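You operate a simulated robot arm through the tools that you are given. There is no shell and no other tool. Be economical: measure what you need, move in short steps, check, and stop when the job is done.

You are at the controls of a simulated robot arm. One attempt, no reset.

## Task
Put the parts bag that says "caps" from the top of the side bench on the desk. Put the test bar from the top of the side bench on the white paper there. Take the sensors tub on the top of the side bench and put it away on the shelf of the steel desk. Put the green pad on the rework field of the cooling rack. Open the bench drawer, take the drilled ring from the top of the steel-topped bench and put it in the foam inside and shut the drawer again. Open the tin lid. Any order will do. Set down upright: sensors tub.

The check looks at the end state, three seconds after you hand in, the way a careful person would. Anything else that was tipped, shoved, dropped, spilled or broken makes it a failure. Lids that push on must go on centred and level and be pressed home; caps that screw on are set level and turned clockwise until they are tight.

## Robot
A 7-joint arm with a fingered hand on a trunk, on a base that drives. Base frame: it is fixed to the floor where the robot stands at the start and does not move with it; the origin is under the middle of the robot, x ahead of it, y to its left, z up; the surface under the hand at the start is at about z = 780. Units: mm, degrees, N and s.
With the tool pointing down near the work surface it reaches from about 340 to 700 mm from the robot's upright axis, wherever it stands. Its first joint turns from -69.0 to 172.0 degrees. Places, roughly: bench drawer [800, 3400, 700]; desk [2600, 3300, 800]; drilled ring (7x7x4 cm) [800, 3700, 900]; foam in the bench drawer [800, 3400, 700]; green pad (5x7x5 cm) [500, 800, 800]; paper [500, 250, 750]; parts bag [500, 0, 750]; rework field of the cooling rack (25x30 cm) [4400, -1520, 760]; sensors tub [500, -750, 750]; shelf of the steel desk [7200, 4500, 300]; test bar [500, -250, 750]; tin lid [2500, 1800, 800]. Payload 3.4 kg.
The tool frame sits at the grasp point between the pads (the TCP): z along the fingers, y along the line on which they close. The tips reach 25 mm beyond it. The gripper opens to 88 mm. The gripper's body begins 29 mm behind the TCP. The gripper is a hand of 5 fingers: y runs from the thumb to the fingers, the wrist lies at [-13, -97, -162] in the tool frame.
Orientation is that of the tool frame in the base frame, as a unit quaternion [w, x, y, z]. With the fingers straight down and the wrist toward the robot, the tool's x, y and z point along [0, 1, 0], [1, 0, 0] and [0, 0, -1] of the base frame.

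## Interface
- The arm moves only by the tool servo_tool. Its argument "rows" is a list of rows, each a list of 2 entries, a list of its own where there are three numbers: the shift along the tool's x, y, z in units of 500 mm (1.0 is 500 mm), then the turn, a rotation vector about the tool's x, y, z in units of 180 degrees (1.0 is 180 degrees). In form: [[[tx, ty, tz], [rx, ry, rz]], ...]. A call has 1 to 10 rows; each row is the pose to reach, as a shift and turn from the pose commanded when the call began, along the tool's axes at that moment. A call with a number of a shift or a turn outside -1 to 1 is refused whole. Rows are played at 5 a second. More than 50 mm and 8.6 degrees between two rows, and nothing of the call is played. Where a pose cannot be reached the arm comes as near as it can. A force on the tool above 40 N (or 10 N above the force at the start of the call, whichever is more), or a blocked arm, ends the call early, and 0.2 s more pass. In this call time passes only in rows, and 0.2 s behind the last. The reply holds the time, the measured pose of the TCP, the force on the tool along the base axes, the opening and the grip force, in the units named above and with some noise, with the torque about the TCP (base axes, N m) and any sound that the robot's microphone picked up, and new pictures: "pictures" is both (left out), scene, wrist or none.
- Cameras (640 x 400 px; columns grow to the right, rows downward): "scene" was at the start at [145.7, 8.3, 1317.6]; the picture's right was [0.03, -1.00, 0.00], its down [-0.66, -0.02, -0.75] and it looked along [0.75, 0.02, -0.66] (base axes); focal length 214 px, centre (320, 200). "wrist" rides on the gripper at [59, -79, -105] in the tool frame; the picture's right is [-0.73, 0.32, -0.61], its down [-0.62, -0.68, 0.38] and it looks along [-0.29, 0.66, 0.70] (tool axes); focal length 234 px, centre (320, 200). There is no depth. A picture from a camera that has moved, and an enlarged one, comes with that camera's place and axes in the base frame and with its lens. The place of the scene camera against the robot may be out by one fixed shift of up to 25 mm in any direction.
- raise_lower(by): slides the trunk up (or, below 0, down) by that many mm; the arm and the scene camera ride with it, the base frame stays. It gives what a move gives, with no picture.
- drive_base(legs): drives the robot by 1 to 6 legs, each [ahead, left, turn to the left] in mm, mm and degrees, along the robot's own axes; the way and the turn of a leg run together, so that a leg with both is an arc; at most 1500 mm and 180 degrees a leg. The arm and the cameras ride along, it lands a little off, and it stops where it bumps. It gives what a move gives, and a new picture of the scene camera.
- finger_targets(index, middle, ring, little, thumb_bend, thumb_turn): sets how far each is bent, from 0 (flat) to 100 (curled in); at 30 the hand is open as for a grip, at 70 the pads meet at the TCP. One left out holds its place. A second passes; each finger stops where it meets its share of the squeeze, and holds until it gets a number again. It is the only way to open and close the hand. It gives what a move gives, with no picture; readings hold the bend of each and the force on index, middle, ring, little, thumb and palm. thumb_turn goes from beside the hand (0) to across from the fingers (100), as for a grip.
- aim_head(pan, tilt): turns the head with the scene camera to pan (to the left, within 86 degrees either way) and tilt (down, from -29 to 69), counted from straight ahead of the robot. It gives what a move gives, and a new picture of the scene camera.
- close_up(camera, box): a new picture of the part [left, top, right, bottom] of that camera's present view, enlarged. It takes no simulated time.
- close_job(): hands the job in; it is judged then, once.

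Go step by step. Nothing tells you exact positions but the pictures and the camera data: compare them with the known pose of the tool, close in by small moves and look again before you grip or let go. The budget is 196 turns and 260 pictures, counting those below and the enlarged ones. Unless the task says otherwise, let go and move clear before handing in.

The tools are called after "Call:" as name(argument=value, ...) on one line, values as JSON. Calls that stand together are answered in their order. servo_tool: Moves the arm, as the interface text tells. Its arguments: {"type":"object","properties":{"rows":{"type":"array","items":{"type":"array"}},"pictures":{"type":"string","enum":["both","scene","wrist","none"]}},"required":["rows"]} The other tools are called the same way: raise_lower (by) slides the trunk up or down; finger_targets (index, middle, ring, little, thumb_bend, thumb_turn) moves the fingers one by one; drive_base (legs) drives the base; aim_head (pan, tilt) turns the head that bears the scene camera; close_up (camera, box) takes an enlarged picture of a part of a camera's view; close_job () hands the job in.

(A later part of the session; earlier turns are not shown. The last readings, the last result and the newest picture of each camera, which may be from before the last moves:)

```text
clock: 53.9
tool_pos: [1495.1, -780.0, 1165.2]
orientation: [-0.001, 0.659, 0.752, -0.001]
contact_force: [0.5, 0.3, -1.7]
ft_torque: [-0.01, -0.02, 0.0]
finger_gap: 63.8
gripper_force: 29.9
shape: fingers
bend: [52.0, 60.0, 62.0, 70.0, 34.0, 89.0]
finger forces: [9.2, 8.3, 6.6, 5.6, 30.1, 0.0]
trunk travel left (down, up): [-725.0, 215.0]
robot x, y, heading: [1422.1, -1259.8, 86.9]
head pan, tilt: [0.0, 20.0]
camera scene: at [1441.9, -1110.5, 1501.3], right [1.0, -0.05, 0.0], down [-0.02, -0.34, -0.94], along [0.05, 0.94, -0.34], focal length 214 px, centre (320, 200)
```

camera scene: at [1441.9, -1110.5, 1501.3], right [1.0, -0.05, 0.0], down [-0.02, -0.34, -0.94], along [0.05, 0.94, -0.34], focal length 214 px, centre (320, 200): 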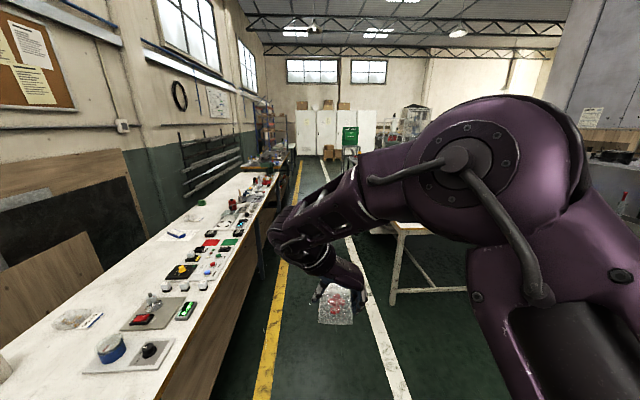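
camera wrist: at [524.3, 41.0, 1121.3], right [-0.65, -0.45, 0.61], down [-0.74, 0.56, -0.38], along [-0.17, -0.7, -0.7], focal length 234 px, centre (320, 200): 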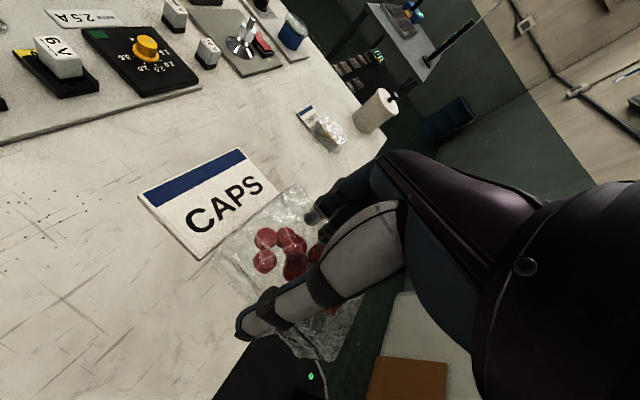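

The corridor (x≈1160–1940) is clear, bounded by the floor lines. I'll drive up it.

Call:
drive_base(legs=[[0, 0, 3], [1500, -90, 0], [1300, 0, 0]])

Call:
aim_head(pan=45, tilt=25)

Call:
aim_head(pan=-70, tilt=25)

```text
refused: leg 2 is longer than a leg can be; nothing moved
```

```text
clock: 55.0
tool_pos: [1495.0, -778.6, 1165.9]
orientation: [0.0, 0.659, 0.752, -0.001]
contact_force: [-0.7, 0.1, -1.1]
ft_torque: [0.03, -0.02, 0.0]
finger_gap: 64.3
gripper_force: 30.3
shape: fingers
bend: [52.0, 60.0, 62.0, 70.0, 34.0, 89.0]
finger forces: [9.4, 8.4, 6.6, 5.7, 30.1, 0.0]
trunk travel left (down, up): [-725.0, 215.0]
robot x, y, heading: [1424.0, -1258.9, 87.1]
head pan, tilt: [45.0, 25.0]
camera scene: at [1375.4, -1135.0, 1493.2], right [0.74, 0.67, 0.0], down [0.28, -0.31, -0.91], along [-0.61, 0.67, -0.42], focal length 214 px, centre (320, 200)
```

scene: 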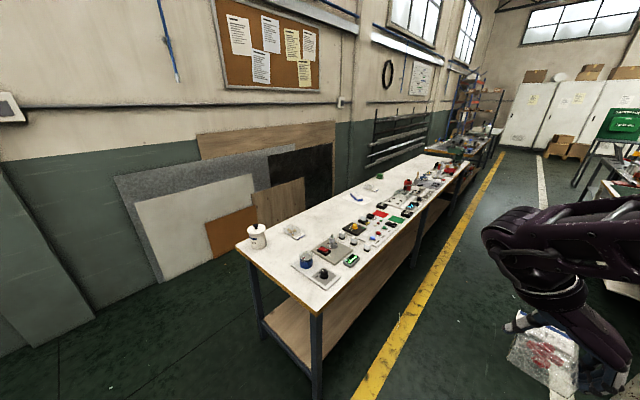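

```text
clock: 56.9
tool_pos: [1494.7, -780.5, 1166.1]
orientation: [-0.001, 0.659, 0.752, -0.001]
contact_force: [1.2, -0.2, -2.3]
ft_torque: [-0.03, -0.01, 0.04]
finger_gap: 64.0
gripper_force: 29.7
shape: fingers
bend: [52.0, 60.0, 62.0, 70.0, 34.0, 89.0]
finger forces: [9.3, 8.4, 6.6, 5.6, 30.1, 0.0]
trunk travel left (down, up): [-725.0, 215.0]
robot x, y, heading: [1421.8, -1259.3, 87.0]
head pan, tilt: [-70.0, 25.0]
camera scene: at [1525.0, -1176.5, 1493.2], right [0.29, -0.96, 0.0], down [-0.4, -0.12, -0.91], along [0.87, 0.27, -0.42], focal length 214 px, centre (320, 200)
```

scene: 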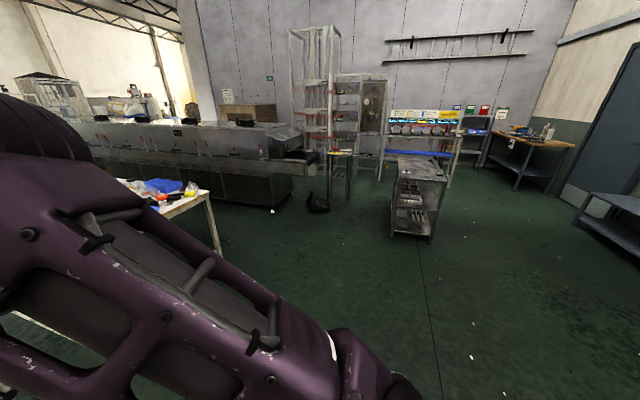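

The drive leg was refused as too long; the views are useful anyway. I'll drive with shorter legs.

Call:
drive_base(legs=[[0, 0, 3], [1400, -90, 0], [1400, 0, 0]])

Call:
aim_head(pan=-30, tilt=20)

Call:
aim_head(pan=40, tilt=25)

```text
clock: 70.9
tool_pos: [1616.3, 2015.3, 1166.1]
orientation: [0.0, 0.65, 0.76, -0.001]
contact_force: [-1.3, -0.8, -1.2]
ft_torque: [0.0, 0.02, -0.01]
finger_gap: 63.9
gripper_force: 30.0
shape: fingers
bend: [53.0, 60.0, 62.0, 70.0, 34.0, 89.0]
finger forces: [9.3, 8.4, 6.5, 5.5, 30.2, 0.1]
trunk travel left (down, up): [-725.0, 215.0]
robot x, y, heading: [1553.9, 1534.0, 88.4]
head pan, tilt: [-70.0, 25.0]
camera scene: at [1655.4, 1619.0, 1493.2], right [0.31, -0.95, 0.0], down [-0.4, -0.13, -0.91], along [0.86, 0.28, -0.42], focal length 214 px, centre (320, 200)
```

scene: 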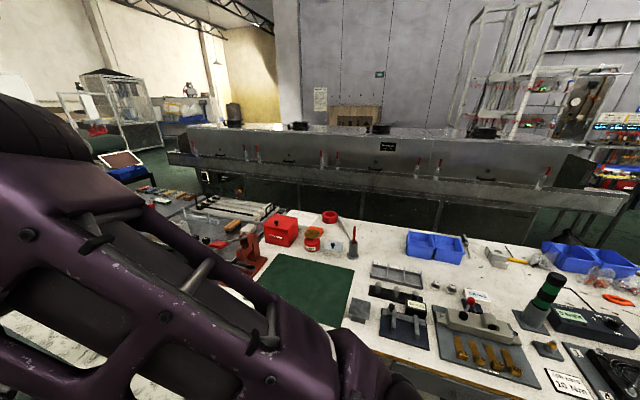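

```text
clock: 72.0
tool_pos: [1617.0, 2014.9, 1164.7]
orientation: [-0.001, 0.651, 0.759, -0.001]
contact_force: [0.2, -0.4, -1.9]
ft_torque: [0.02, -0.01, 0.01]
finger_gap: 63.8
gripper_force: 30.0
shape: fingers
bend: [53.0, 60.0, 62.0, 70.0, 34.0, 89.0]
finger forces: [9.4, 8.3, 6.6, 5.5, 30.2, 0.0]
trunk travel left (down, up): [-725.0, 215.0]
robot x, y, heading: [1555.4, 1531.6, 88.1]
head pan, tilt: [-30.0, 20.0]
camera scene: at [1617.0, 1669.3, 1501.3], right [0.85, -0.53, 0.0], down [-0.18, -0.29, -0.94], along [0.49, 0.8, -0.34], focal length 214 px, centre (320, 200)
```

scene: 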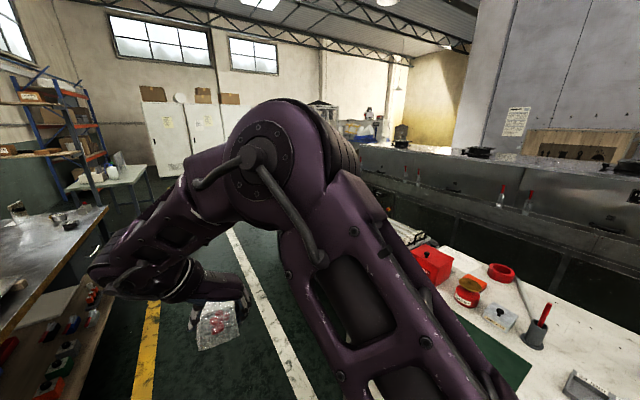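

```text
clock: 73.4
tool_pos: [1616.8, 2015.3, 1165.1]
orientation: [0.0, 0.651, 0.759, -0.001]
contact_force: [0.0, 0.6, -1.2]
ft_torque: [-0.03, -0.02, 0.01]
finger_gap: 64.0
gripper_force: 29.7
shape: fingers
bend: [53.0, 60.0, 62.0, 70.0, 34.0, 89.0]
finger forces: [9.3, 8.3, 6.5, 5.6, 30.3, 0.0]
trunk travel left (down, up): [-725.0, 215.0]
robot x, y, heading: [1552.6, 1535.7, 88.2]
head pan, tilt: [40.0, 25.0]
camera scene: at [1511.0, 1662.5, 1493.2], right [0.79, 0.62, 0.0], down [0.26, -0.33, -0.91], along [-0.56, 0.71, -0.42], focal length 214 px, centre (320, 200)
```

scene: 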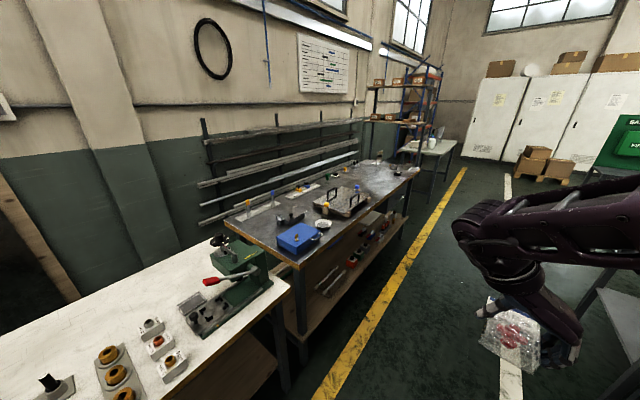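

The steel-topped bench is ahead on the left; the tin is on the drawer bench to my right. I'll drive further to see the desk on the right.

Call:
drive_base(legs=[[1400, 40, 1]])

Call:
aim_head(pan=-80, tilt=30)

Call:
aim_head(pan=60, tilt=30)

```text
clock: 80.5
tool_pos: [1579.3, 3449.3, 1165.0]
orientation: [0.0, 0.639, 0.769, 0.0]
contact_force: [0.5, 0.2, -1.3]
ft_torque: [-0.02, -0.09, -0.03]
finger_gap: 63.8
gripper_force: 30.1
shape: fingers
bend: [53.0, 60.0, 62.0, 70.0, 34.0, 89.0]
finger forces: [9.3, 8.4, 6.5, 5.4, 30.3, 0.0]
trunk travel left (down, up): [-725.0, 215.0]
robot x, y, heading: [1532.7, 2969.8, 90.2]
head pan, tilt: [40.0, 25.0]
camera scene: at [1485.6, 3092.9, 1493.2], right [0.76, 0.65, 0.0], down [0.27, -0.32, -0.91], along [-0.58, 0.69, -0.42], focal length 214 px, centre (320, 200)
```

scene: 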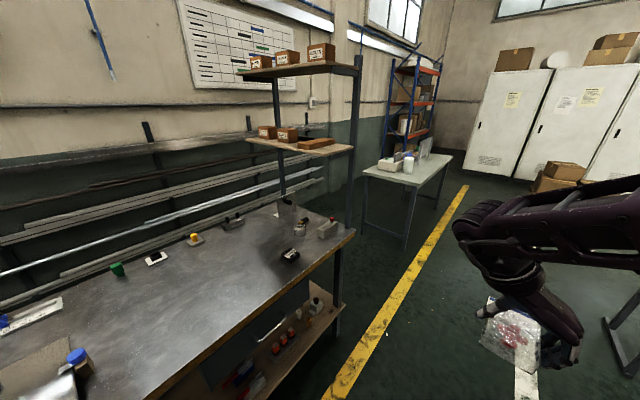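

```text
clock: 82.5
tool_pos: [1579.5, 3449.5, 1165.6]
orientation: [0.0, 0.639, 0.769, -0.001]
contact_force: [0.4, 0.0, -1.0]
ft_torque: [0.01, -0.02, 0.0]
finger_gap: 63.9
gripper_force: 29.9
shape: fingers
bend: [53.0, 60.0, 62.0, 70.0, 34.0, 89.0]
finger forces: [9.2, 8.4, 6.6, 5.5, 30.3, 0.0]
trunk travel left (down, up): [-725.0, 215.0]
robot x, y, heading: [1534.4, 2964.2, 90.1]
head pan, tilt: [-80.0, 30.0]
camera scene: at [1634.0, 3038.6, 1485.2], right [0.18, -0.98, 0.0], down [-0.49, -0.09, -0.87], along [0.85, 0.15, -0.5], focal length 214 px, centre (320, 200)
```

scene: 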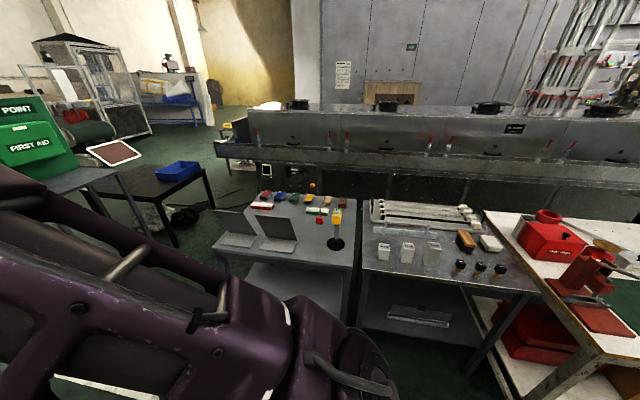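

```text
clock: 84.7
tool_pos: [1579.1, 3450.2, 1163.5]
orientation: [0.0, 0.638, 0.77, -0.001]
contact_force: [-1.1, -0.5, -1.8]
ft_torque: [-0.02, -0.04, 0.01]
finger_gap: 64.0
gripper_force: 29.7
shape: fingers
bend: [53.0, 60.0, 62.0, 70.0, 34.0, 89.0]
finger forces: [9.3, 8.4, 6.5, 5.5, 30.2, 0.0]
trunk travel left (down, up): [-725.0, 215.0]
robot x, y, heading: [1532.6, 2965.3, 90.4]
head pan, tilt: [60.0, 30.0]
camera scene: at [1466.6, 3067.5, 1485.2], right [0.5, 0.87, 0.0], down [0.43, -0.25, -0.87], along [-0.75, 0.43, -0.5], focal length 214 px, centre (320, 200)
```

scene: 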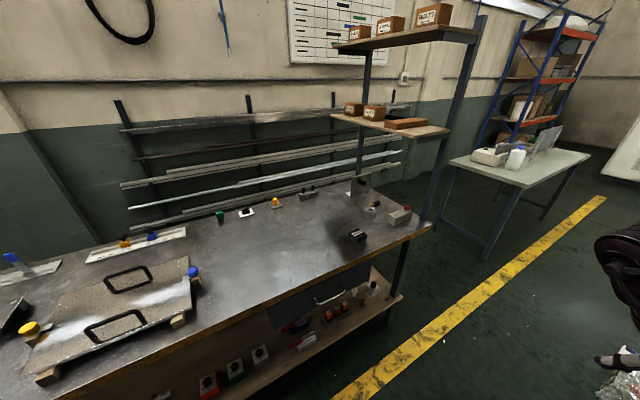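

The desk (2600,3300) is the small table with two laptops. I'll zoom in on it to find free space.

Call:
aim_head(pan=-80, tilt=30)

Call:
close_up(camera="scene", box=[190, 170, 390, 295])

Call:
close_up(camera="scene", box=[340, 170, 640, 360])

```text
clock: 87.0
tool_pos: [1579.4, 3448.9, 1164.2]
orientation: [-0.001, 0.638, 0.77, 0.0]
contact_force: [0.5, -0.2, -0.7]
ft_torque: [0.0, -0.03, 0.03]
finger_gap: 63.9
gripper_force: 29.8
shape: fingers
bend: [53.0, 60.0, 62.0, 70.0, 34.0, 89.0]
finger forces: [9.3, 8.4, 6.6, 5.5, 30.1, 0.0]
trunk travel left (down, up): [-725.0, 215.0]
robot x, y, heading: [1531.5, 2962.1, 90.3]
head pan, tilt: [-80.0, 30.0]
camera scene: at [1634.0, 3038.6, 1485.2], right [0.18, -0.98, 0.0], down [-0.49, -0.09, -0.87], along [0.85, 0.15, -0.5], focal length 214 px, centre (320, 200)
```

scene: 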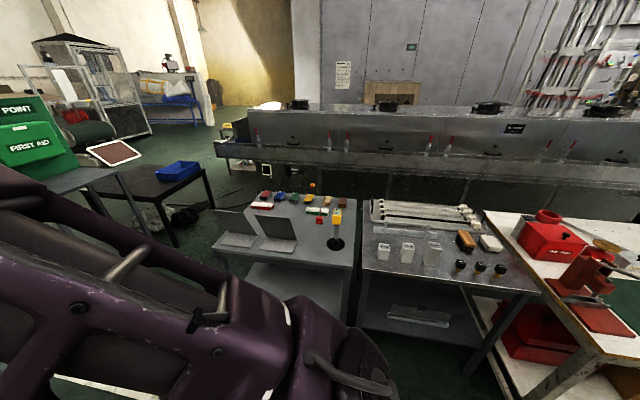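

```text
3.20 times, centred on (290, 232) of scene
camera zoom: at [1634.0, 3038.6, 1485.2], right [0.18, -0.98, 0.0], down [-0.49, -0.09, -0.87], along [0.85, 0.15, -0.5], focal length 686 px, centre (416, 96)
```

zoom: 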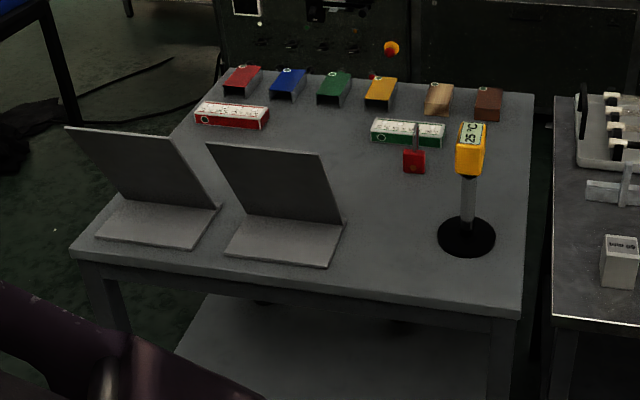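

```text
2.11 times, centred on (490, 265) of scene
camera zoom: at [1634.0, 3038.6, 1485.2], right [0.18, -0.98, 0.0], down [-0.49, -0.09, -0.87], along [0.85, 0.15, -0.5], focal length 452 px, centre (-38, 63)
```

zoom: 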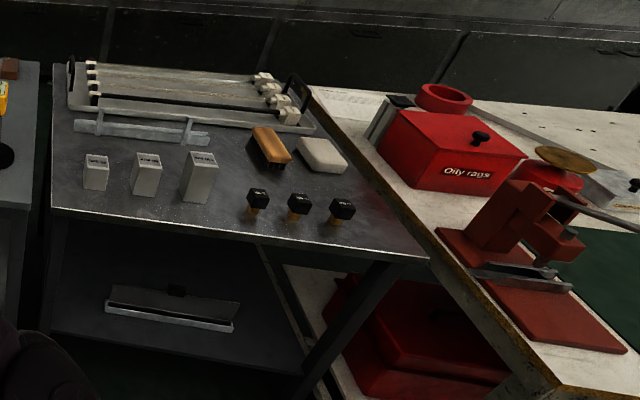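

The desk spans x≈2270–2860 and y≈3015–3650, with a free strip at the front between laptop and lamp base, around (2330,3190). I'll turn to face it and move in.

Call:
drive_base(legs=[[0, 0, -90], [250, 215, 0]])

Call:
aim_head(pan=5, tilt=45)

```text
clock: 93.0
tool_pos: [2262.9, 3134.6, 1165.6]
orientation: [0.0, 0.996, 0.092, 0.0]
contact_force: [-0.2, -0.4, -2.2]
ft_torque: [-0.03, 0.0, 0.03]
finger_gap: 63.8
gripper_force: 29.7
shape: fingers
bend: [53.0, 60.0, 62.0, 70.0, 34.0, 89.0]
finger forces: [9.1, 8.3, 6.5, 5.4, 29.7, 0.0]
trunk travel left (down, up): [-725.0, 215.0]
robot x, y, heading: [1782.7, 3186.9, -0.1]
head pan, tilt: [-80.0, 30.0]
camera scene: at [1858.2, 3098.2, 1485.2], right [-0.98, -0.17, 0.0], down [-0.09, 0.49, -0.87], along [0.15, -0.85, -0.5], focal length 214 px, centre (320, 200)
```

scene: 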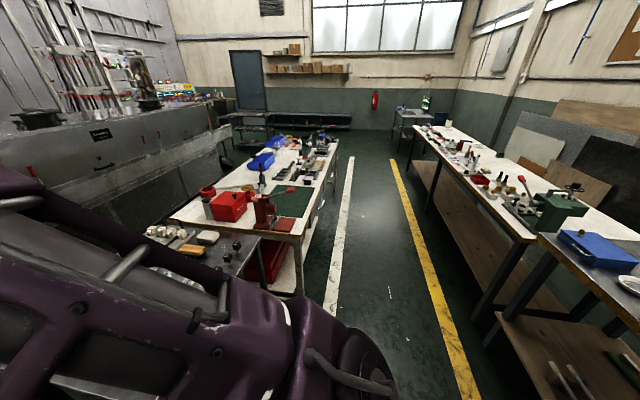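

```text
clock: 94.5
tool_pos: [2264.0, 3135.3, 1166.1]
orientation: [-0.002, 0.996, 0.092, 0.0]
contact_force: [0.3, -0.3, -1.6]
ft_torque: [-0.05, 0.03, 0.0]
finger_gap: 63.8
gripper_force: 29.6
shape: fingers
bend: [53.0, 60.0, 62.0, 70.0, 34.0, 89.0]
finger forces: [9.2, 8.2, 6.5, 5.3, 29.8, 0.0]
trunk travel left (down, up): [-725.0, 215.0]
robot x, y, heading: [1776.9, 3183.0, 0.1]
head pan, tilt: [5.0, 45.0]
camera scene: at [1923.6, 3194.5, 1462.6], right [0.09, -1.0, 0.0], down [-0.7, -0.06, -0.71], along [0.7, 0.06, -0.71], focal length 214 px, centre (320, 200)
```

scene: 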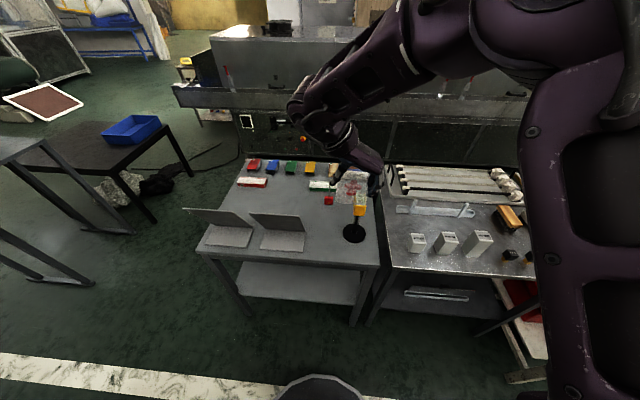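

There's free room in front of the lamp, around (2312,3205). I'll turn the hand so the wrist points toward me, and move over the spot.

Call:
servo_tool(rows=[[[0.012, -0.011, 0], [0, 0, -0.045]], [[0.024, -0.022, 0], [0, 0, -0.09]], [[0.036, -0.033, 0], [0, 0, -0.135]], [[0.048, -0.044, 0], [0, 0, -0.18]], [[0.06, -0.055, 0], [0, 0, -0.225]], [[0.072, -0.066, 0], [0, 0, -0.27]], [[0.084, -0.077, 0], [0, 0, -0.315]], [[0.096, -0.088, 0], [0, 0, -0.36]], [[0.108, -0.099, 0], [0, 0, -0.405]], [[0.12, -0.11, 0], [0, 0, -0.44]]], pictures="none")

Call:
raise_lower(by=-150)

Call:
servo_tool(rows=[[[0, 0, 0], [0, 0, 0]]], pictures="both")

```text
clock: 96.7
tool_pos: [2313.9, 3200.4, 1165.8]
orientation: [0.001, 0.707, 0.707, 0.001]
contact_force: [-0.4, 0.3, -1.4]
ft_torque: [-0.04, -0.03, 0.02]
finger_gap: 63.6
gripper_force: 28.9
shape: fingers
bend: [53.0, 60.0, 62.0, 70.0, 34.0, 89.0]
finger forces: [9.2, 8.2, 6.6, 5.2, 29.4, 0.1]
trunk travel left (down, up): [-725.0, 215.0]
robot x, y, heading: [1781.7, 3183.2, 0.2]
head pan, tilt: [5.0, 45.0]
```

```text
clock: 98.5
tool_pos: [2312.3, 3199.1, 1016.1]
orientation: [0.0, 0.708, 0.706, 0.0]
contact_force: [-0.1, 0.6, -3.4]
ft_torque: [0.03, 0.02, 0.02]
finger_gap: 64.0
gripper_force: 29.8
shape: fingers
bend: [53.0, 60.0, 62.0, 70.0, 34.0, 89.0]
finger forces: [9.1, 8.2, 6.6, 5.2, 29.4, 0.0]
trunk travel left (down, up): [-575.0, 365.0]
robot x, y, heading: [1779.9, 3180.2, 0.0]
head pan, tilt: [5.0, 45.0]
```

```text
clock: 98.9
tool_pos: [2313.3, 3200.2, 1014.6]
orientation: [0.0, 0.708, 0.706, 0.001]
contact_force: [-0.1, 0.1, -1.5]
ft_torque: [0.0, -0.02, 0.0]
finger_gap: 63.8
gripper_force: 29.2
shape: fingers
bend: [53.0, 60.0, 62.0, 70.0, 34.0, 89.0]
finger forces: [9.2, 8.2, 6.6, 5.3, 29.4, 0.0]
trunk travel left (down, up): [-575.0, 365.0]
robot x, y, heading: [1782.6, 3181.2, -0.1]
head pan, tilt: [5.0, 45.0]
camera scene: at [1923.5, 3194.5, 1312.6], right [0.09, -1.0, 0.0], down [-0.7, -0.06, -0.71], along [0.7, 0.06, -0.71], focal length 214 px, centre (320, 200)
camera wrist: at [2233.1, 3259.1, 1120.2], right [0.32, -0.73, 0.61], down [-0.68, -0.62, -0.38], along [0.66, -0.29, -0.7], focal length 234 px, centre (320, 200)
```

scene: 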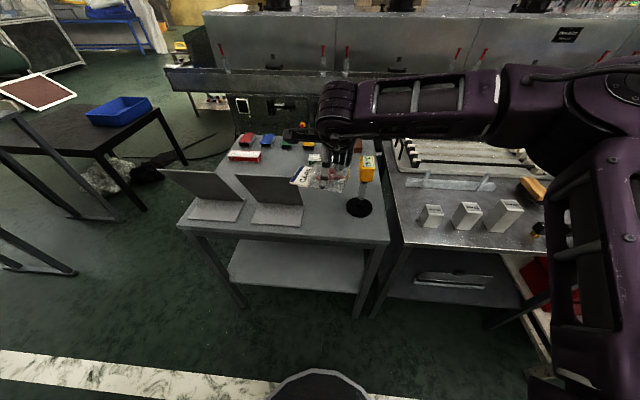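
wrist: 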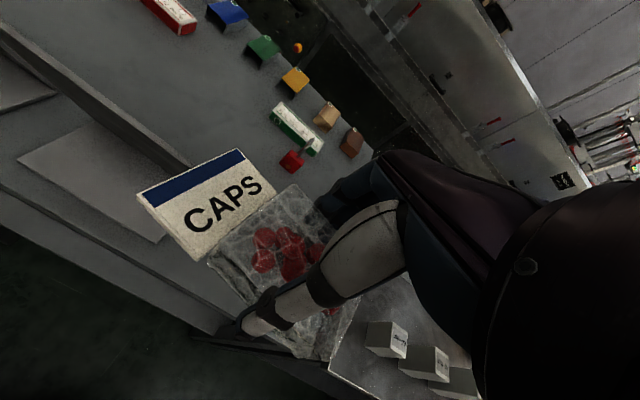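

The laptop corner is near (2319,3285) and the lamp base near (2395,3118). I'll place the bag with the tool at (2328,3203), turned 12°, and descend partway.

Call:
servo_tool(rows=[[[0.006, 0.03, 0.05], [0, 0, 0.034]], [[0.006, 0.03, 0.14], [0, 0, 0.067]], [[0.006, 0.03, 0.22], [0, 0, 0.067]], [[0.006, 0.03, 0.29], [0, 0, 0.067]]], pictures="both")

Call:
close_up(camera="scene", box=[220, 130, 420, 255])

```text
clock: 99.9
tool_pos: [2324.8, 3204.6, 868.4]
orientation: [-0.001, 0.779, 0.627, 0.0]
contact_force: [-0.1, 0.2, -0.8]
ft_torque: [-0.04, -0.03, 0.03]
finger_gap: 64.0
gripper_force: 28.5
shape: fingers
bend: [53.0, 60.0, 62.0, 71.0, 33.0, 90.0]
finger forces: [9.2, 7.9, 6.5, 5.2, 28.7, 0.0]
trunk travel left (down, up): [-575.0, 365.0]
robot x, y, heading: [1777.0, 3182.7, 0.1]
head pan, tilt: [5.0, 45.0]
camera scene: at [1924.1, 3194.7, 1312.6], right [0.09, -1.0, 0.0], down [-0.7, -0.06, -0.71], along [0.7, 0.06, -0.71], focal length 214 px, centre (320, 200)
camera wrist: at [2260.0, 3278.7, 973.2], right [0.16, -0.78, 0.61], down [-0.8, -0.46, -0.38], along [0.58, -0.42, -0.7], focal length 234 px, centre (320, 200)
```

scene: 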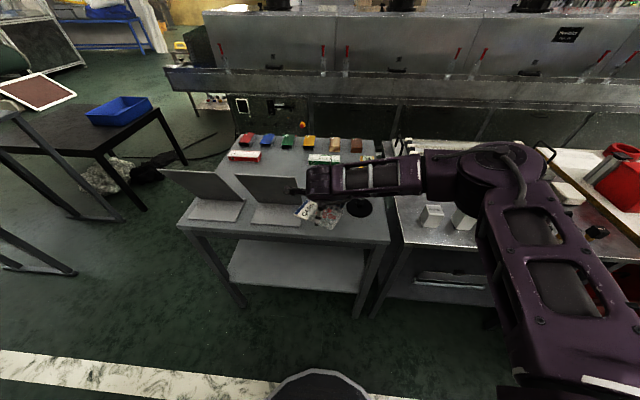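
wrist: 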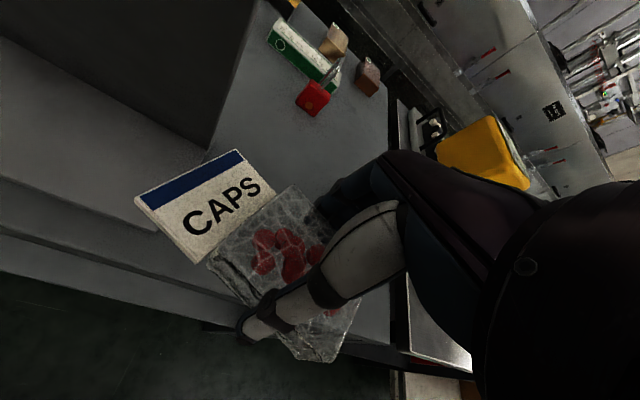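

```text
3.20 times, centred on (320, 192) of scene
camera zoom: at [1924.1, 3194.7, 1312.6], right [0.09, -1.0, 0.0], down [-0.7, -0.06, -0.71], along [0.7, 0.06, -0.71], focal length 686 px, centre (320, 224)
```

zoom: 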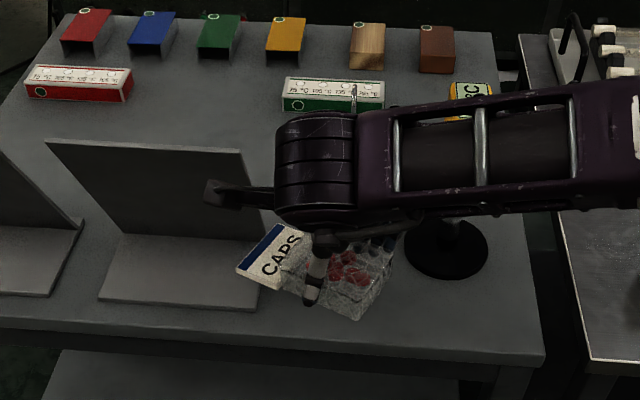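

The desk surface is at about z 745, lower than I assumed. I'll shift 18 mm forward and lower in a small step, then look.

Call:
servo_tool(rows=[[[-0.018, 0.032, 0.03], [0, 0, 0]], [[-0.018, 0.032, 0.09], [0, 0, 0]]], pictures="none")

Call:
close_up(camera="scene", box=[220, 130, 420, 255])

Call:
close_up(camera="wrist", box=[0, 0, 640, 400])

```text
clock: 100.5
tool_pos: [2338.2, 3192.1, 826.0]
orientation: [-0.001, 0.779, 0.627, 0.0]
contact_force: [-0.2, -0.3, -1.9]
ft_torque: [-0.01, -0.01, -0.03]
finger_gap: 64.1
gripper_force: 29.1
shape: fingers
bend: [53.0, 60.0, 62.0, 71.0, 33.0, 90.0]
finger forces: [9.2, 8.0, 6.4, 5.1, 28.7, 0.1]
trunk travel left (down, up): [-575.0, 365.0]
robot x, y, heading: [1784.2, 3180.8, 0.2]
head pan, tilt: [5.0, 45.0]
```

```text
3.20 times, centred on (320, 192) of scene
camera zoom: at [1923.7, 3194.9, 1312.6], right [0.09, -1.0, 0.0], down [-0.7, -0.06, -0.71], along [0.7, 0.06, -0.71], focal length 686 px, centre (320, 224)
```

zoom: 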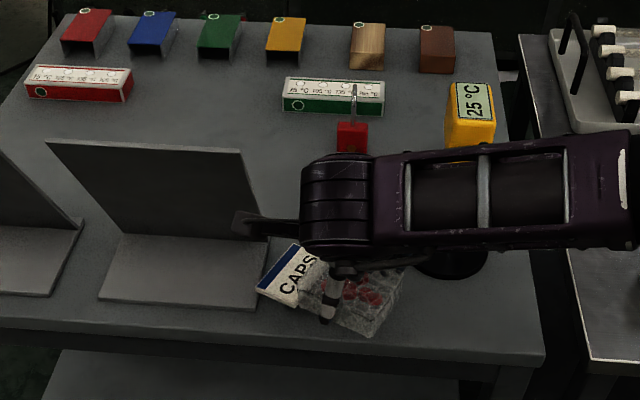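

```text
1.00 times, centred on (320, 200) of wrist (not enlarged: the box is as wide or as high as the picture)
camera zoom: at [2274.3, 3266.0, 930.5], right [0.16, -0.78, 0.61], down [-0.8, -0.46, -0.38], along [0.58, -0.42, -0.7], focal length 234 px, centre (320, 200)
```

zoom: 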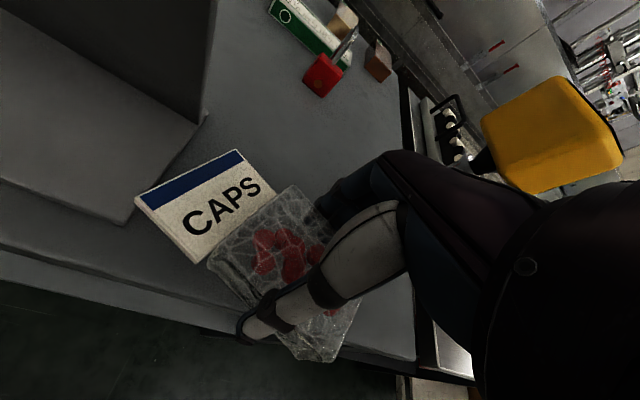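

I'll shift 22 mm inward and lower gently toward contact.

Call:
servo_tool(rows=[[[0.019, 0.041, 0.0], [0, 0, 0]], [[0.019, 0.041, 0.04], [0, 0, 0]], [[0.019, 0.041, 0.06], [0, 0, 0]], [[0.019, 0.041, 0.072], [0, 0, 0]]], pictures="wrist")

Call:
close_up(camera="scene", box=[220, 130, 420, 255])

```text
clock: 101.5
tool_pos: [2362.0, 3195.5, 797.2]
orientation: [0.001, 0.779, 0.627, 0.005]
contact_force: [0.4, -4.0, 33.1]
ft_torque: [0.38, 0.73, 0.15]
finger_gap: 64.6
gripper_force: 36.7
shape: fingers
bend: [53.0, 61.0, 63.0, 71.0, 31.0, 90.0]
finger forces: [10.2, 8.4, 6.7, 4.7, 42.9, 0.1]
trunk travel left (down, up): [-575.0, 365.0]
robot x, y, heading: [1778.5, 3181.9, -0.1]
head pan, tilt: [5.0, 45.0]
camera wrist: at [2295.4, 3269.0, 900.7], right [0.15, -0.78, 0.61], down [-0.79, -0.46, -0.4], along [0.59, -0.42, -0.69], focal length 234 px, centre (320, 200)
```

wrist: 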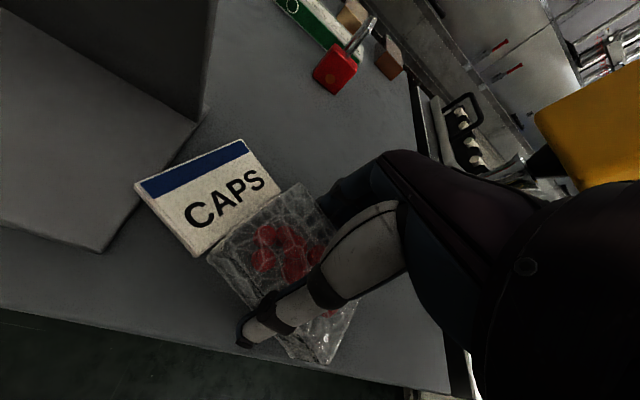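

```text
3.20 times, centred on (320, 192) of scene
camera zoom: at [1918.1, 3193.4, 1313.9], right [0.09, -1.0, 0.0], down [-0.7, -0.06, -0.71], along [0.71, 0.06, -0.7], focal length 686 px, centre (320, 224)
```

zoom: 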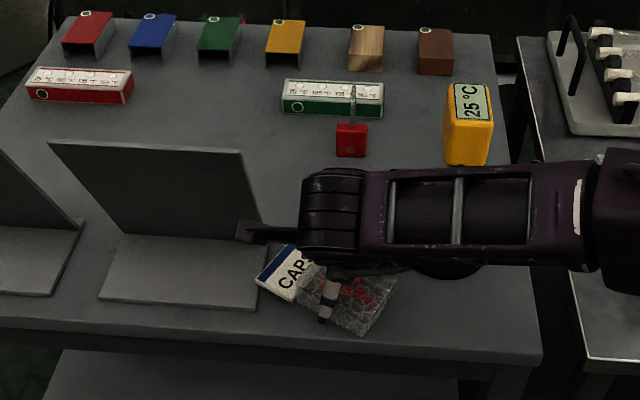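

I felt contact at z 797, so the desk top is near 765. I'll ease up 3 mm and release.

Call:
servo_tool(rows=[[[0, 0, -0.006], [0, 0, 0]]], pictures="none")

```text
clock: 101.9
tool_pos: [2362.1, 3194.8, 796.8]
orientation: [0.002, 0.779, 0.627, 0.004]
contact_force: [6.9, -2.9, 32.5]
ft_torque: [0.36, 0.61, 0.1]
finger_gap: 64.7
gripper_force: 35.8
shape: fingers
bend: [53.0, 60.0, 63.0, 71.0, 31.0, 90.0]
finger forces: [10.9, 9.3, 7.3, 5.2, 39.4, 0.0]
trunk travel left (down, up): [-575.0, 365.0]
robot x, y, heading: [1781.9, 3181.0, 0.0]
head pan, tilt: [5.0, 45.0]
```

Force is still 32 N, so I'll rise another 6 mm.

Call:
servo_tool(rows=[[[0, 0, -0.006], [0, 0, 0]], [[0, 0, -0.012], [0, 0, 0]]], pictures="none")

```text
clock: 102.5
tool_pos: [2362.4, 3195.3, 796.1]
orientation: [-0.001, 0.779, 0.627, 0.0]
contact_force: [3.4, -3.3, 9.6]
ft_torque: [0.06, -0.02, 0.04]
finger_gap: 64.5
gripper_force: 30.3
shape: fingers
bend: [53.0, 60.0, 63.0, 71.0, 31.0, 90.0]
finger forces: [10.8, 8.8, 6.7, 4.2, 29.5, 0.0]
trunk travel left (down, up): [-575.0, 365.0]
robot x, y, heading: [1782.0, 3182.6, 0.1]
head pan, tilt: [5.0, 45.0]
```

Contact is now light, so I'll open the hand and rise.

Call:
finger_targets(index=34, middle=34, ring=34, little=34, thumb_bend=22)

Call:
servo_tool(rows=[[[0, 0, -0.02], [0, 0, 0]], [[0, 0, -0.08], [0, 0, 0]], [[0, 0, -0.17], [0, 0, 0]], [[0, 0, -0.26], [0, 0, 0]], [[0, 0, -0.35], [0, 0, 0]], [[0, 0, -0.44], [0, 0, 0]]], pictures="scene")

Call:
close_up(camera="scene", box=[220, 130, 420, 255])

```text
clock: 103.5
tool_pos: [2362.6, 3195.5, 797.4]
orientation: [0.0, 0.779, 0.627, 0.002]
contact_force: [-0.4, 0.1, 0.4]
ft_torque: [-0.02, 0.02, -0.01]
finger_gap: 86.7
gripper_force: 0.1
shape: fingers
bend: [34.0, 34.0, 34.0, 34.0, 21.0, 97.0]
finger forces: [0.0, 0.0, 0.1, 0.0, 0.3, 0.1]
trunk travel left (down, up): [-575.0, 365.0]
robot x, y, heading: [1783.9, 3181.7, 0.3]
head pan, tilt: [5.0, 45.0]
```

```text
clock: 104.9
tool_pos: [2363.4, 3197.6, 1019.6]
orientation: [-0.001, 0.779, 0.627, 0.001]
contact_force: [-0.8, -0.2, 0.2]
ft_torque: [0.0, 0.02, 0.02]
finger_gap: 86.2
gripper_force: 0.0
shape: fingers
bend: [34.0, 34.0, 34.0, 34.0, 22.0, 97.0]
finger forces: [0.0, 0.0, 0.1, 0.0, 0.0, 0.0]
trunk travel left (down, up): [-575.0, 365.0]
robot x, y, heading: [1778.8, 3182.7, 0.1]
head pan, tilt: [5.0, 45.0]
camera scene: at [1922.1, 3195.0, 1312.7], right [0.09, -1.0, 0.0], down [-0.7, -0.06, -0.71], along [0.7, 0.06, -0.71], focal length 214 px, centre (320, 200)
```

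scene: 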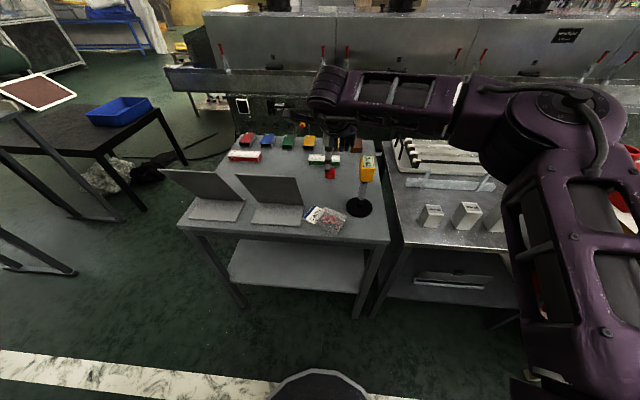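

```text
3.20 times, centred on (320, 192) of scene
camera zoom: at [1922.1, 3195.0, 1312.7], right [0.09, -1.0, 0.0], down [-0.7, -0.06, -0.71], along [0.7, 0.06, -0.71], focal length 686 px, centre (320, 224)
```

zoom: 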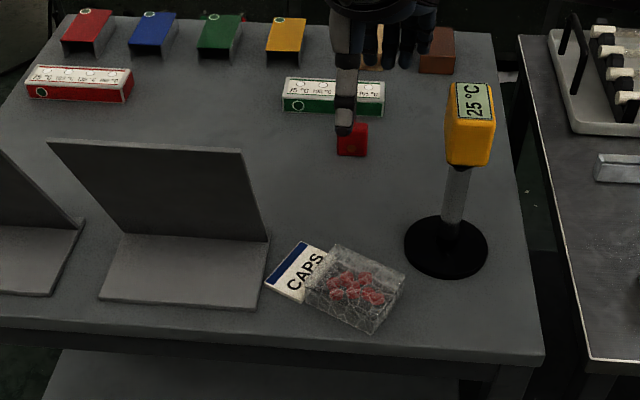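

The bag lies flat on the desk. Next are the drawer and the ring; I'll back off, turn around and face the steel-topped bench.

Call:
raise_lower(by=100)

Call:
drive_base(legs=[[-200, 0, 0], [0, 0, 180], [-60, -250, 0]])

Call:
aim_head(pan=0, tilt=48)

```text
clock: 106.2
tool_pos: [2364.0, 3195.4, 1119.4]
orientation: [0.0, 0.778, 0.628, 0.001]
contact_force: [-0.2, -0.8, 0.2]
ft_torque: [0.01, 0.0, 0.0]
finger_gap: 86.4
gripper_force: 0.2
shape: fingers
bend: [34.0, 34.0, 34.0, 34.0, 22.0, 97.0]
finger forces: [0.1, 0.0, 0.1, 0.0, 0.0, 0.0]
trunk travel left (down, up): [-675.0, 265.0]
robot x, y, heading: [1780.7, 3180.7, 0.0]
head pan, tilt: [5.0, 45.0]
```

```text
clock: 116.8
tool_pos: [1041.8, 3385.6, 1119.7]
orientation: [0.0, -0.649, 0.761, -0.001]
contact_force: [-0.2, 0.2, -0.4]
ft_torque: [0.0, 0.04, -0.01]
finger_gap: 86.5
gripper_force: 0.1
shape: fingers
bend: [34.0, 34.0, 34.0, 34.0, 22.0, 97.0]
finger forces: [0.0, 0.0, 0.0, 0.1, 0.0, 0.0]
trunk travel left (down, up): [-675.0, 265.0]
robot x, y, heading: [1622.6, 3430.4, -176.8]
head pan, tilt: [5.0, 45.0]
camera scene: at [1504.5, 3424.1, 1412.6], right [-0.15, 0.99, 0.0], down [0.7, 0.1, -0.71], along [-0.7, -0.1, -0.71], focal length 214 px, centre (320, 200)
```

scene: 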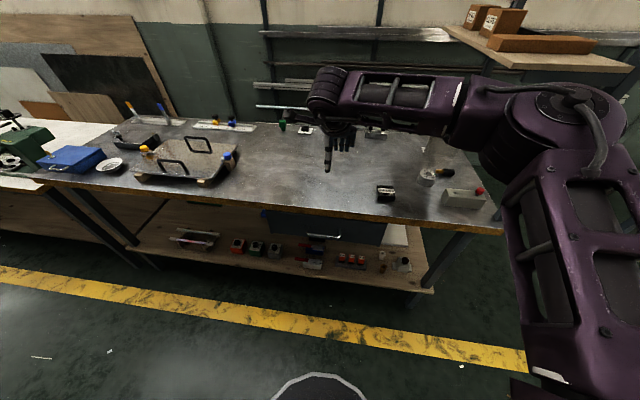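

```text
clock: 117.4
tool_pos: [1041.5, 3383.7, 1119.5]
orientation: [-0.001, -0.65, 0.76, -0.001]
contact_force: [0.5, -0.3, 0.1]
ft_torque: [-0.04, 0.01, 0.03]
finger_gap: 86.3
gripper_force: 0.1
shape: fingers
bend: [34.0, 34.0, 34.0, 34.0, 22.0, 97.0]
finger forces: [0.0, 0.0, 0.0, 0.0, 0.1, 0.0]
trunk travel left (down, up): [-675.0, 265.0]
robot x, y, heading: [1624.8, 3435.0, -176.6]
head pan, tilt: [0.0, 48.0]
camera scene: at [1506.2, 3431.2, 1408.5], right [-0.06, 1.0, 0.0], down [0.74, 0.04, -0.67], along [-0.67, -0.04, -0.74], focal length 214 px, centre (320, 200)
```

scene: 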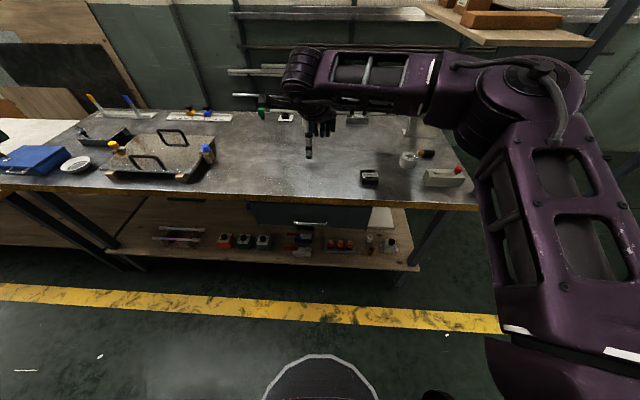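

Call:
close_up(camera="scene", box=[220, 90, 480, 252])

Call:
close_up(camera="scene", box=[330, 120, 480, 214])

```text
2.46 times, centred on (350, 171) of scene
camera zoom: at [1506.2, 3431.2, 1408.5], right [-0.06, 1.0, 0.0], down [0.74, 0.04, -0.67], along [-0.67, -0.04, -0.74], focal length 528 px, centre (246, 271)
```

zoom: 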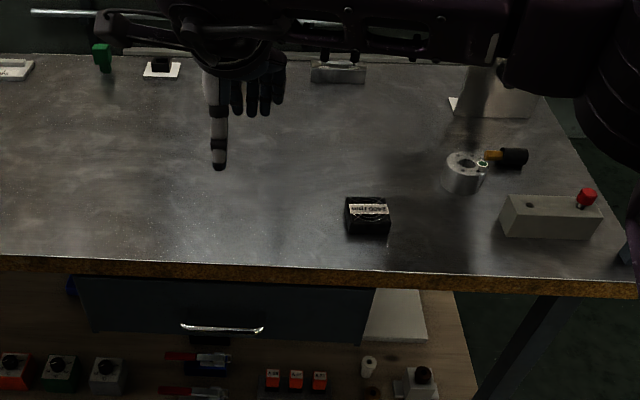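

```text
4.26 times, centred on (405, 167) of scene
camera zoom: at [1506.2, 3431.2, 1408.5], right [-0.06, 1.0, 0.0], down [0.74, 0.04, -0.67], along [-0.67, -0.04, -0.74], focal length 913 px, centre (-42, 340)
```

zoom: 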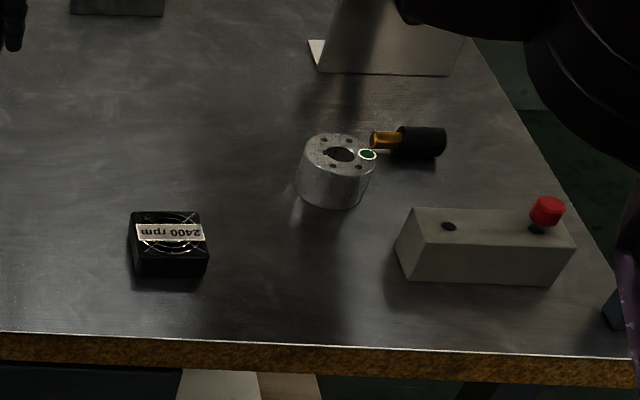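

The drilled ring is near (830,3734) and the drawer handle is a horizontal bar near (1067,3360,770). I'll straighten my heading, back off, and pitch the hand so the fingers point horizontally at the handle.

Call:
drive_base(legs=[[-130, 60, -3.3]])

Call:
servo_tool(rows=[[[0, 0, 0], [0, 0, -0.035]], [[0, 0, 0], [0, 0, -0.068]]], pictures="none")

Call:
servo_tool(rows=[[[0, 0, 0], [-0.045, 0, 0]], [[0, 0, 0], [-0.09, 0, 0]], [[0, 0, 0], [-0.135, 0, 0]], [[0, 0, 0], [-0.18, 0, 0]], [[0, 0, 0], [-0.225, 0, 0]], [[0, 0, 0], [-0.27, 0, 0]], [[0, 0, 0], [-0.315, 0, 0]], [[0, 0, 0], [-0.36, 0, 0]], [[0, 0, 0], [-0.405, 0, 0]], [[0, 0, 0], [-0.45, 0, 0]]], pictures="both")

```text
clock: 118.8
tool_pos: [1172.0, 3359.4, 1118.1]
orientation: [-0.001, -0.63, 0.777, -0.001]
contact_force: [0.8, -0.2, -0.7]
ft_torque: [0.0, 0.01, 0.01]
finger_gap: 86.5
gripper_force: 0.0
shape: fingers
bend: [34.0, 34.0, 34.0, 34.0, 22.0, 97.0]
finger forces: [0.0, 0.0, 0.1, 0.1, 0.1, 0.1]
trunk travel left (down, up): [-675.0, 265.0]
robot x, y, heading: [1758.1, 3374.9, -179.7]
head pan, tilt: [0.0, 48.0]
camera scene: at [1639.5, 3382.1, 1408.4], right [-0.01, 1.0, 0.0], down [0.74, 0.01, -0.67], along [-0.67, -0.01, -0.74], focal length 214 px, centre (320, 200)
```

scene: 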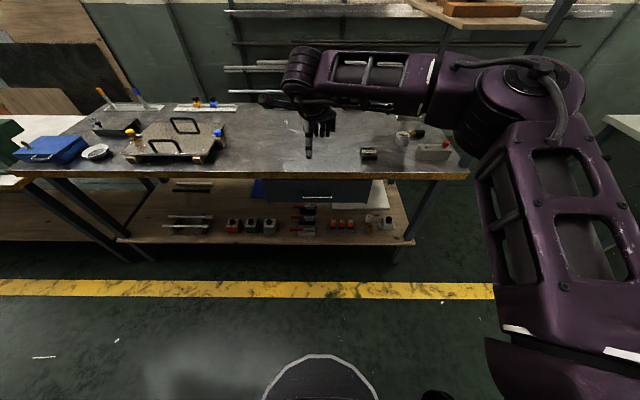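

```text
clock: 119.4
tool_pos: [1173.8, 3359.3, 1119.6]
orientation: [0.001, 0.71, -0.704, 0.0]
contact_force: [0.2, 0.4, -1.5]
ft_torque: [-0.05, 0.03, 0.02]
finger_gap: 86.3
gripper_force: 0.1
shape: fingers
bend: [34.0, 34.0, 34.0, 34.0, 22.0, 97.0]
finger forces: [0.0, 0.1, 0.1, 0.1, 0.1, 0.0]
trunk travel left (down, up): [-675.0, 265.0]
robot x, y, heading: [1753.7, 3381.0, -179.6]
head pan, tilt: [0.0, 48.0]
```

```text
clock: 121.6
tool_pos: [1083.1, 3274.9, 1217.3]
orientation: [-0.445, -0.536, 0.559, 0.449]
contact_force: [-0.7, -0.1, 0.7]
ft_torque: [-0.03, -0.04, 0.03]
finger_gap: 86.1
gripper_force: 0.2
shape: fingers
bend: [34.0, 34.0, 34.0, 34.0, 22.0, 97.0]
finger forces: [0.0, 0.0, 0.0, 0.0, 0.1, 0.0]
out of reach, approached as far as the arm can: row 7, 8, 9, 10
trunk travel left (down, up): [-675.0, 265.0]
robot x, y, heading: [1757.6, 3377.0, -179.8]
head pan, tilt: [0.0, 48.0]
camera scene: at [1638.3, 3381.7, 1408.3], right [-0.01, 1.0, 0.0], down [0.74, 0.01, -0.67], along [-0.67, 0.0, -0.74], focal length 214 px, centre (320, 200)
camera wrist: at [1199.3, 3212.4, 1161.8], right [0.55, 0.72, 0.43], down [-0.22, 0.62, -0.75], along [-0.81, 0.32, 0.5], focal length 234 px, centre (320, 200)
```

scene: 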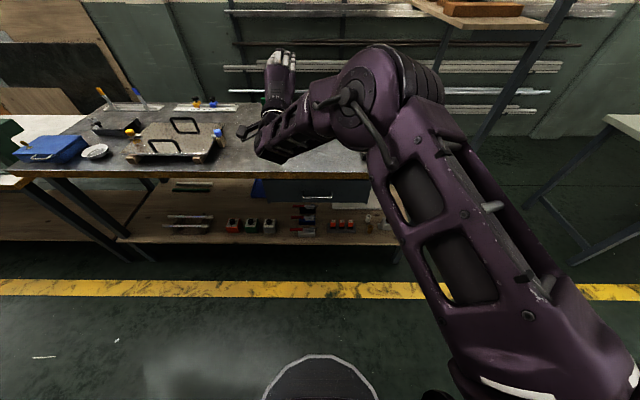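
wrist: 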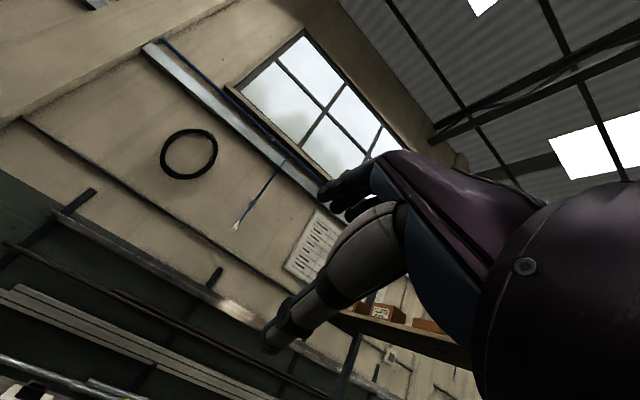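

The hand is almost horizontal (11° down) at 675 mm ahead of the axis. I'll back off, lower the trunk so the hand comes to handle height, and look.

Call:
drive_base(legs=[[-130, -85, 0]])

Call:
raise_lower(by=-440)

Call:
aim_head(pan=5, tilt=25)

```text
clock: 123.0
tool_pos: [1215.3, 3360.7, 1217.0]
orientation: [-0.444, -0.537, 0.561, 0.448]
contact_force: [0.6, -0.6, 0.6]
ft_torque: [-0.02, 0.01, 0.0]
finger_gap: 86.5
gripper_force: 0.0
shape: fingers
bend: [34.0, 34.0, 34.0, 34.0, 22.0, 97.0]
finger forces: [0.0, 0.0, 0.0, 0.0, 0.0, 0.0]
trunk travel left (down, up): [-675.0, 265.0]
robot x, y, heading: [1885.7, 3466.8, -179.7]
head pan, tilt: [0.0, 48.0]
camera scene: at [1768.9, 3467.8, 1408.5], right [-0.01, 1.0, 0.0], down [0.74, 0.01, -0.67], along [-0.67, -0.01, -0.74], focal length 214 px, centre (320, 200)
```

scene: 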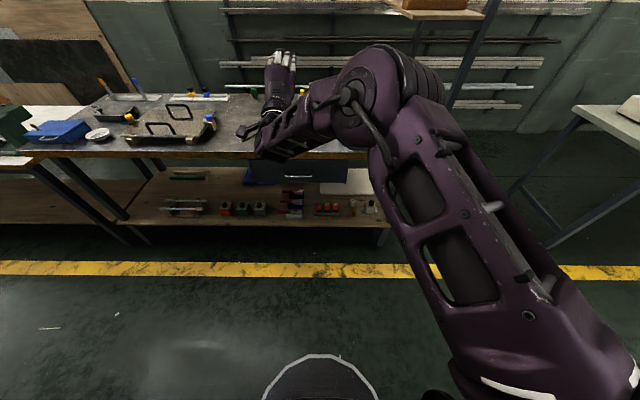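

```text
refused: -440 is not a number from -400 to 400
```

```text
clock: 123.8
tool_pos: [1213.2, 3360.8, 1217.0]
orientation: [-0.444, -0.537, 0.56, 0.448]
contact_force: [-0.1, 0.5, -0.6]
ft_torque: [0.02, 0.01, 0.01]
finger_gap: 86.3
gripper_force: 0.1
shape: fingers
bend: [34.0, 34.0, 34.0, 34.0, 22.0, 97.0]
finger forces: [0.0, 0.1, 0.0, 0.1, 0.0, 0.0]
trunk travel left (down, up): [-675.0, 265.0]
robot x, y, heading: [1884.9, 3463.5, -179.6]
head pan, tilt: [5.0, 25.0]
camera scene: at [1755.5, 3459.3, 1443.1], right [-0.1, 1.0, 0.0], down [0.42, 0.04, -0.91], along [-0.9, -0.09, -0.42], focal length 214 px, centre (320, 200)
```

scene: 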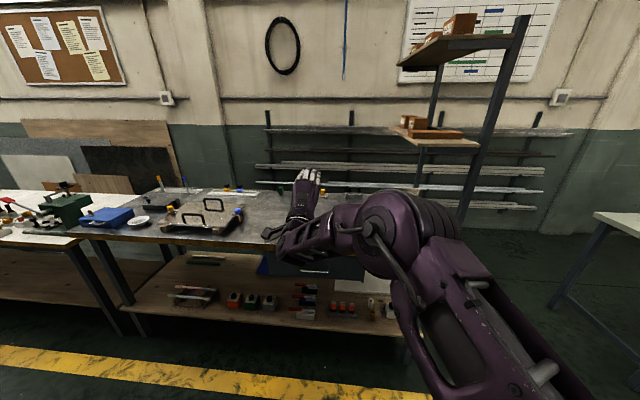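

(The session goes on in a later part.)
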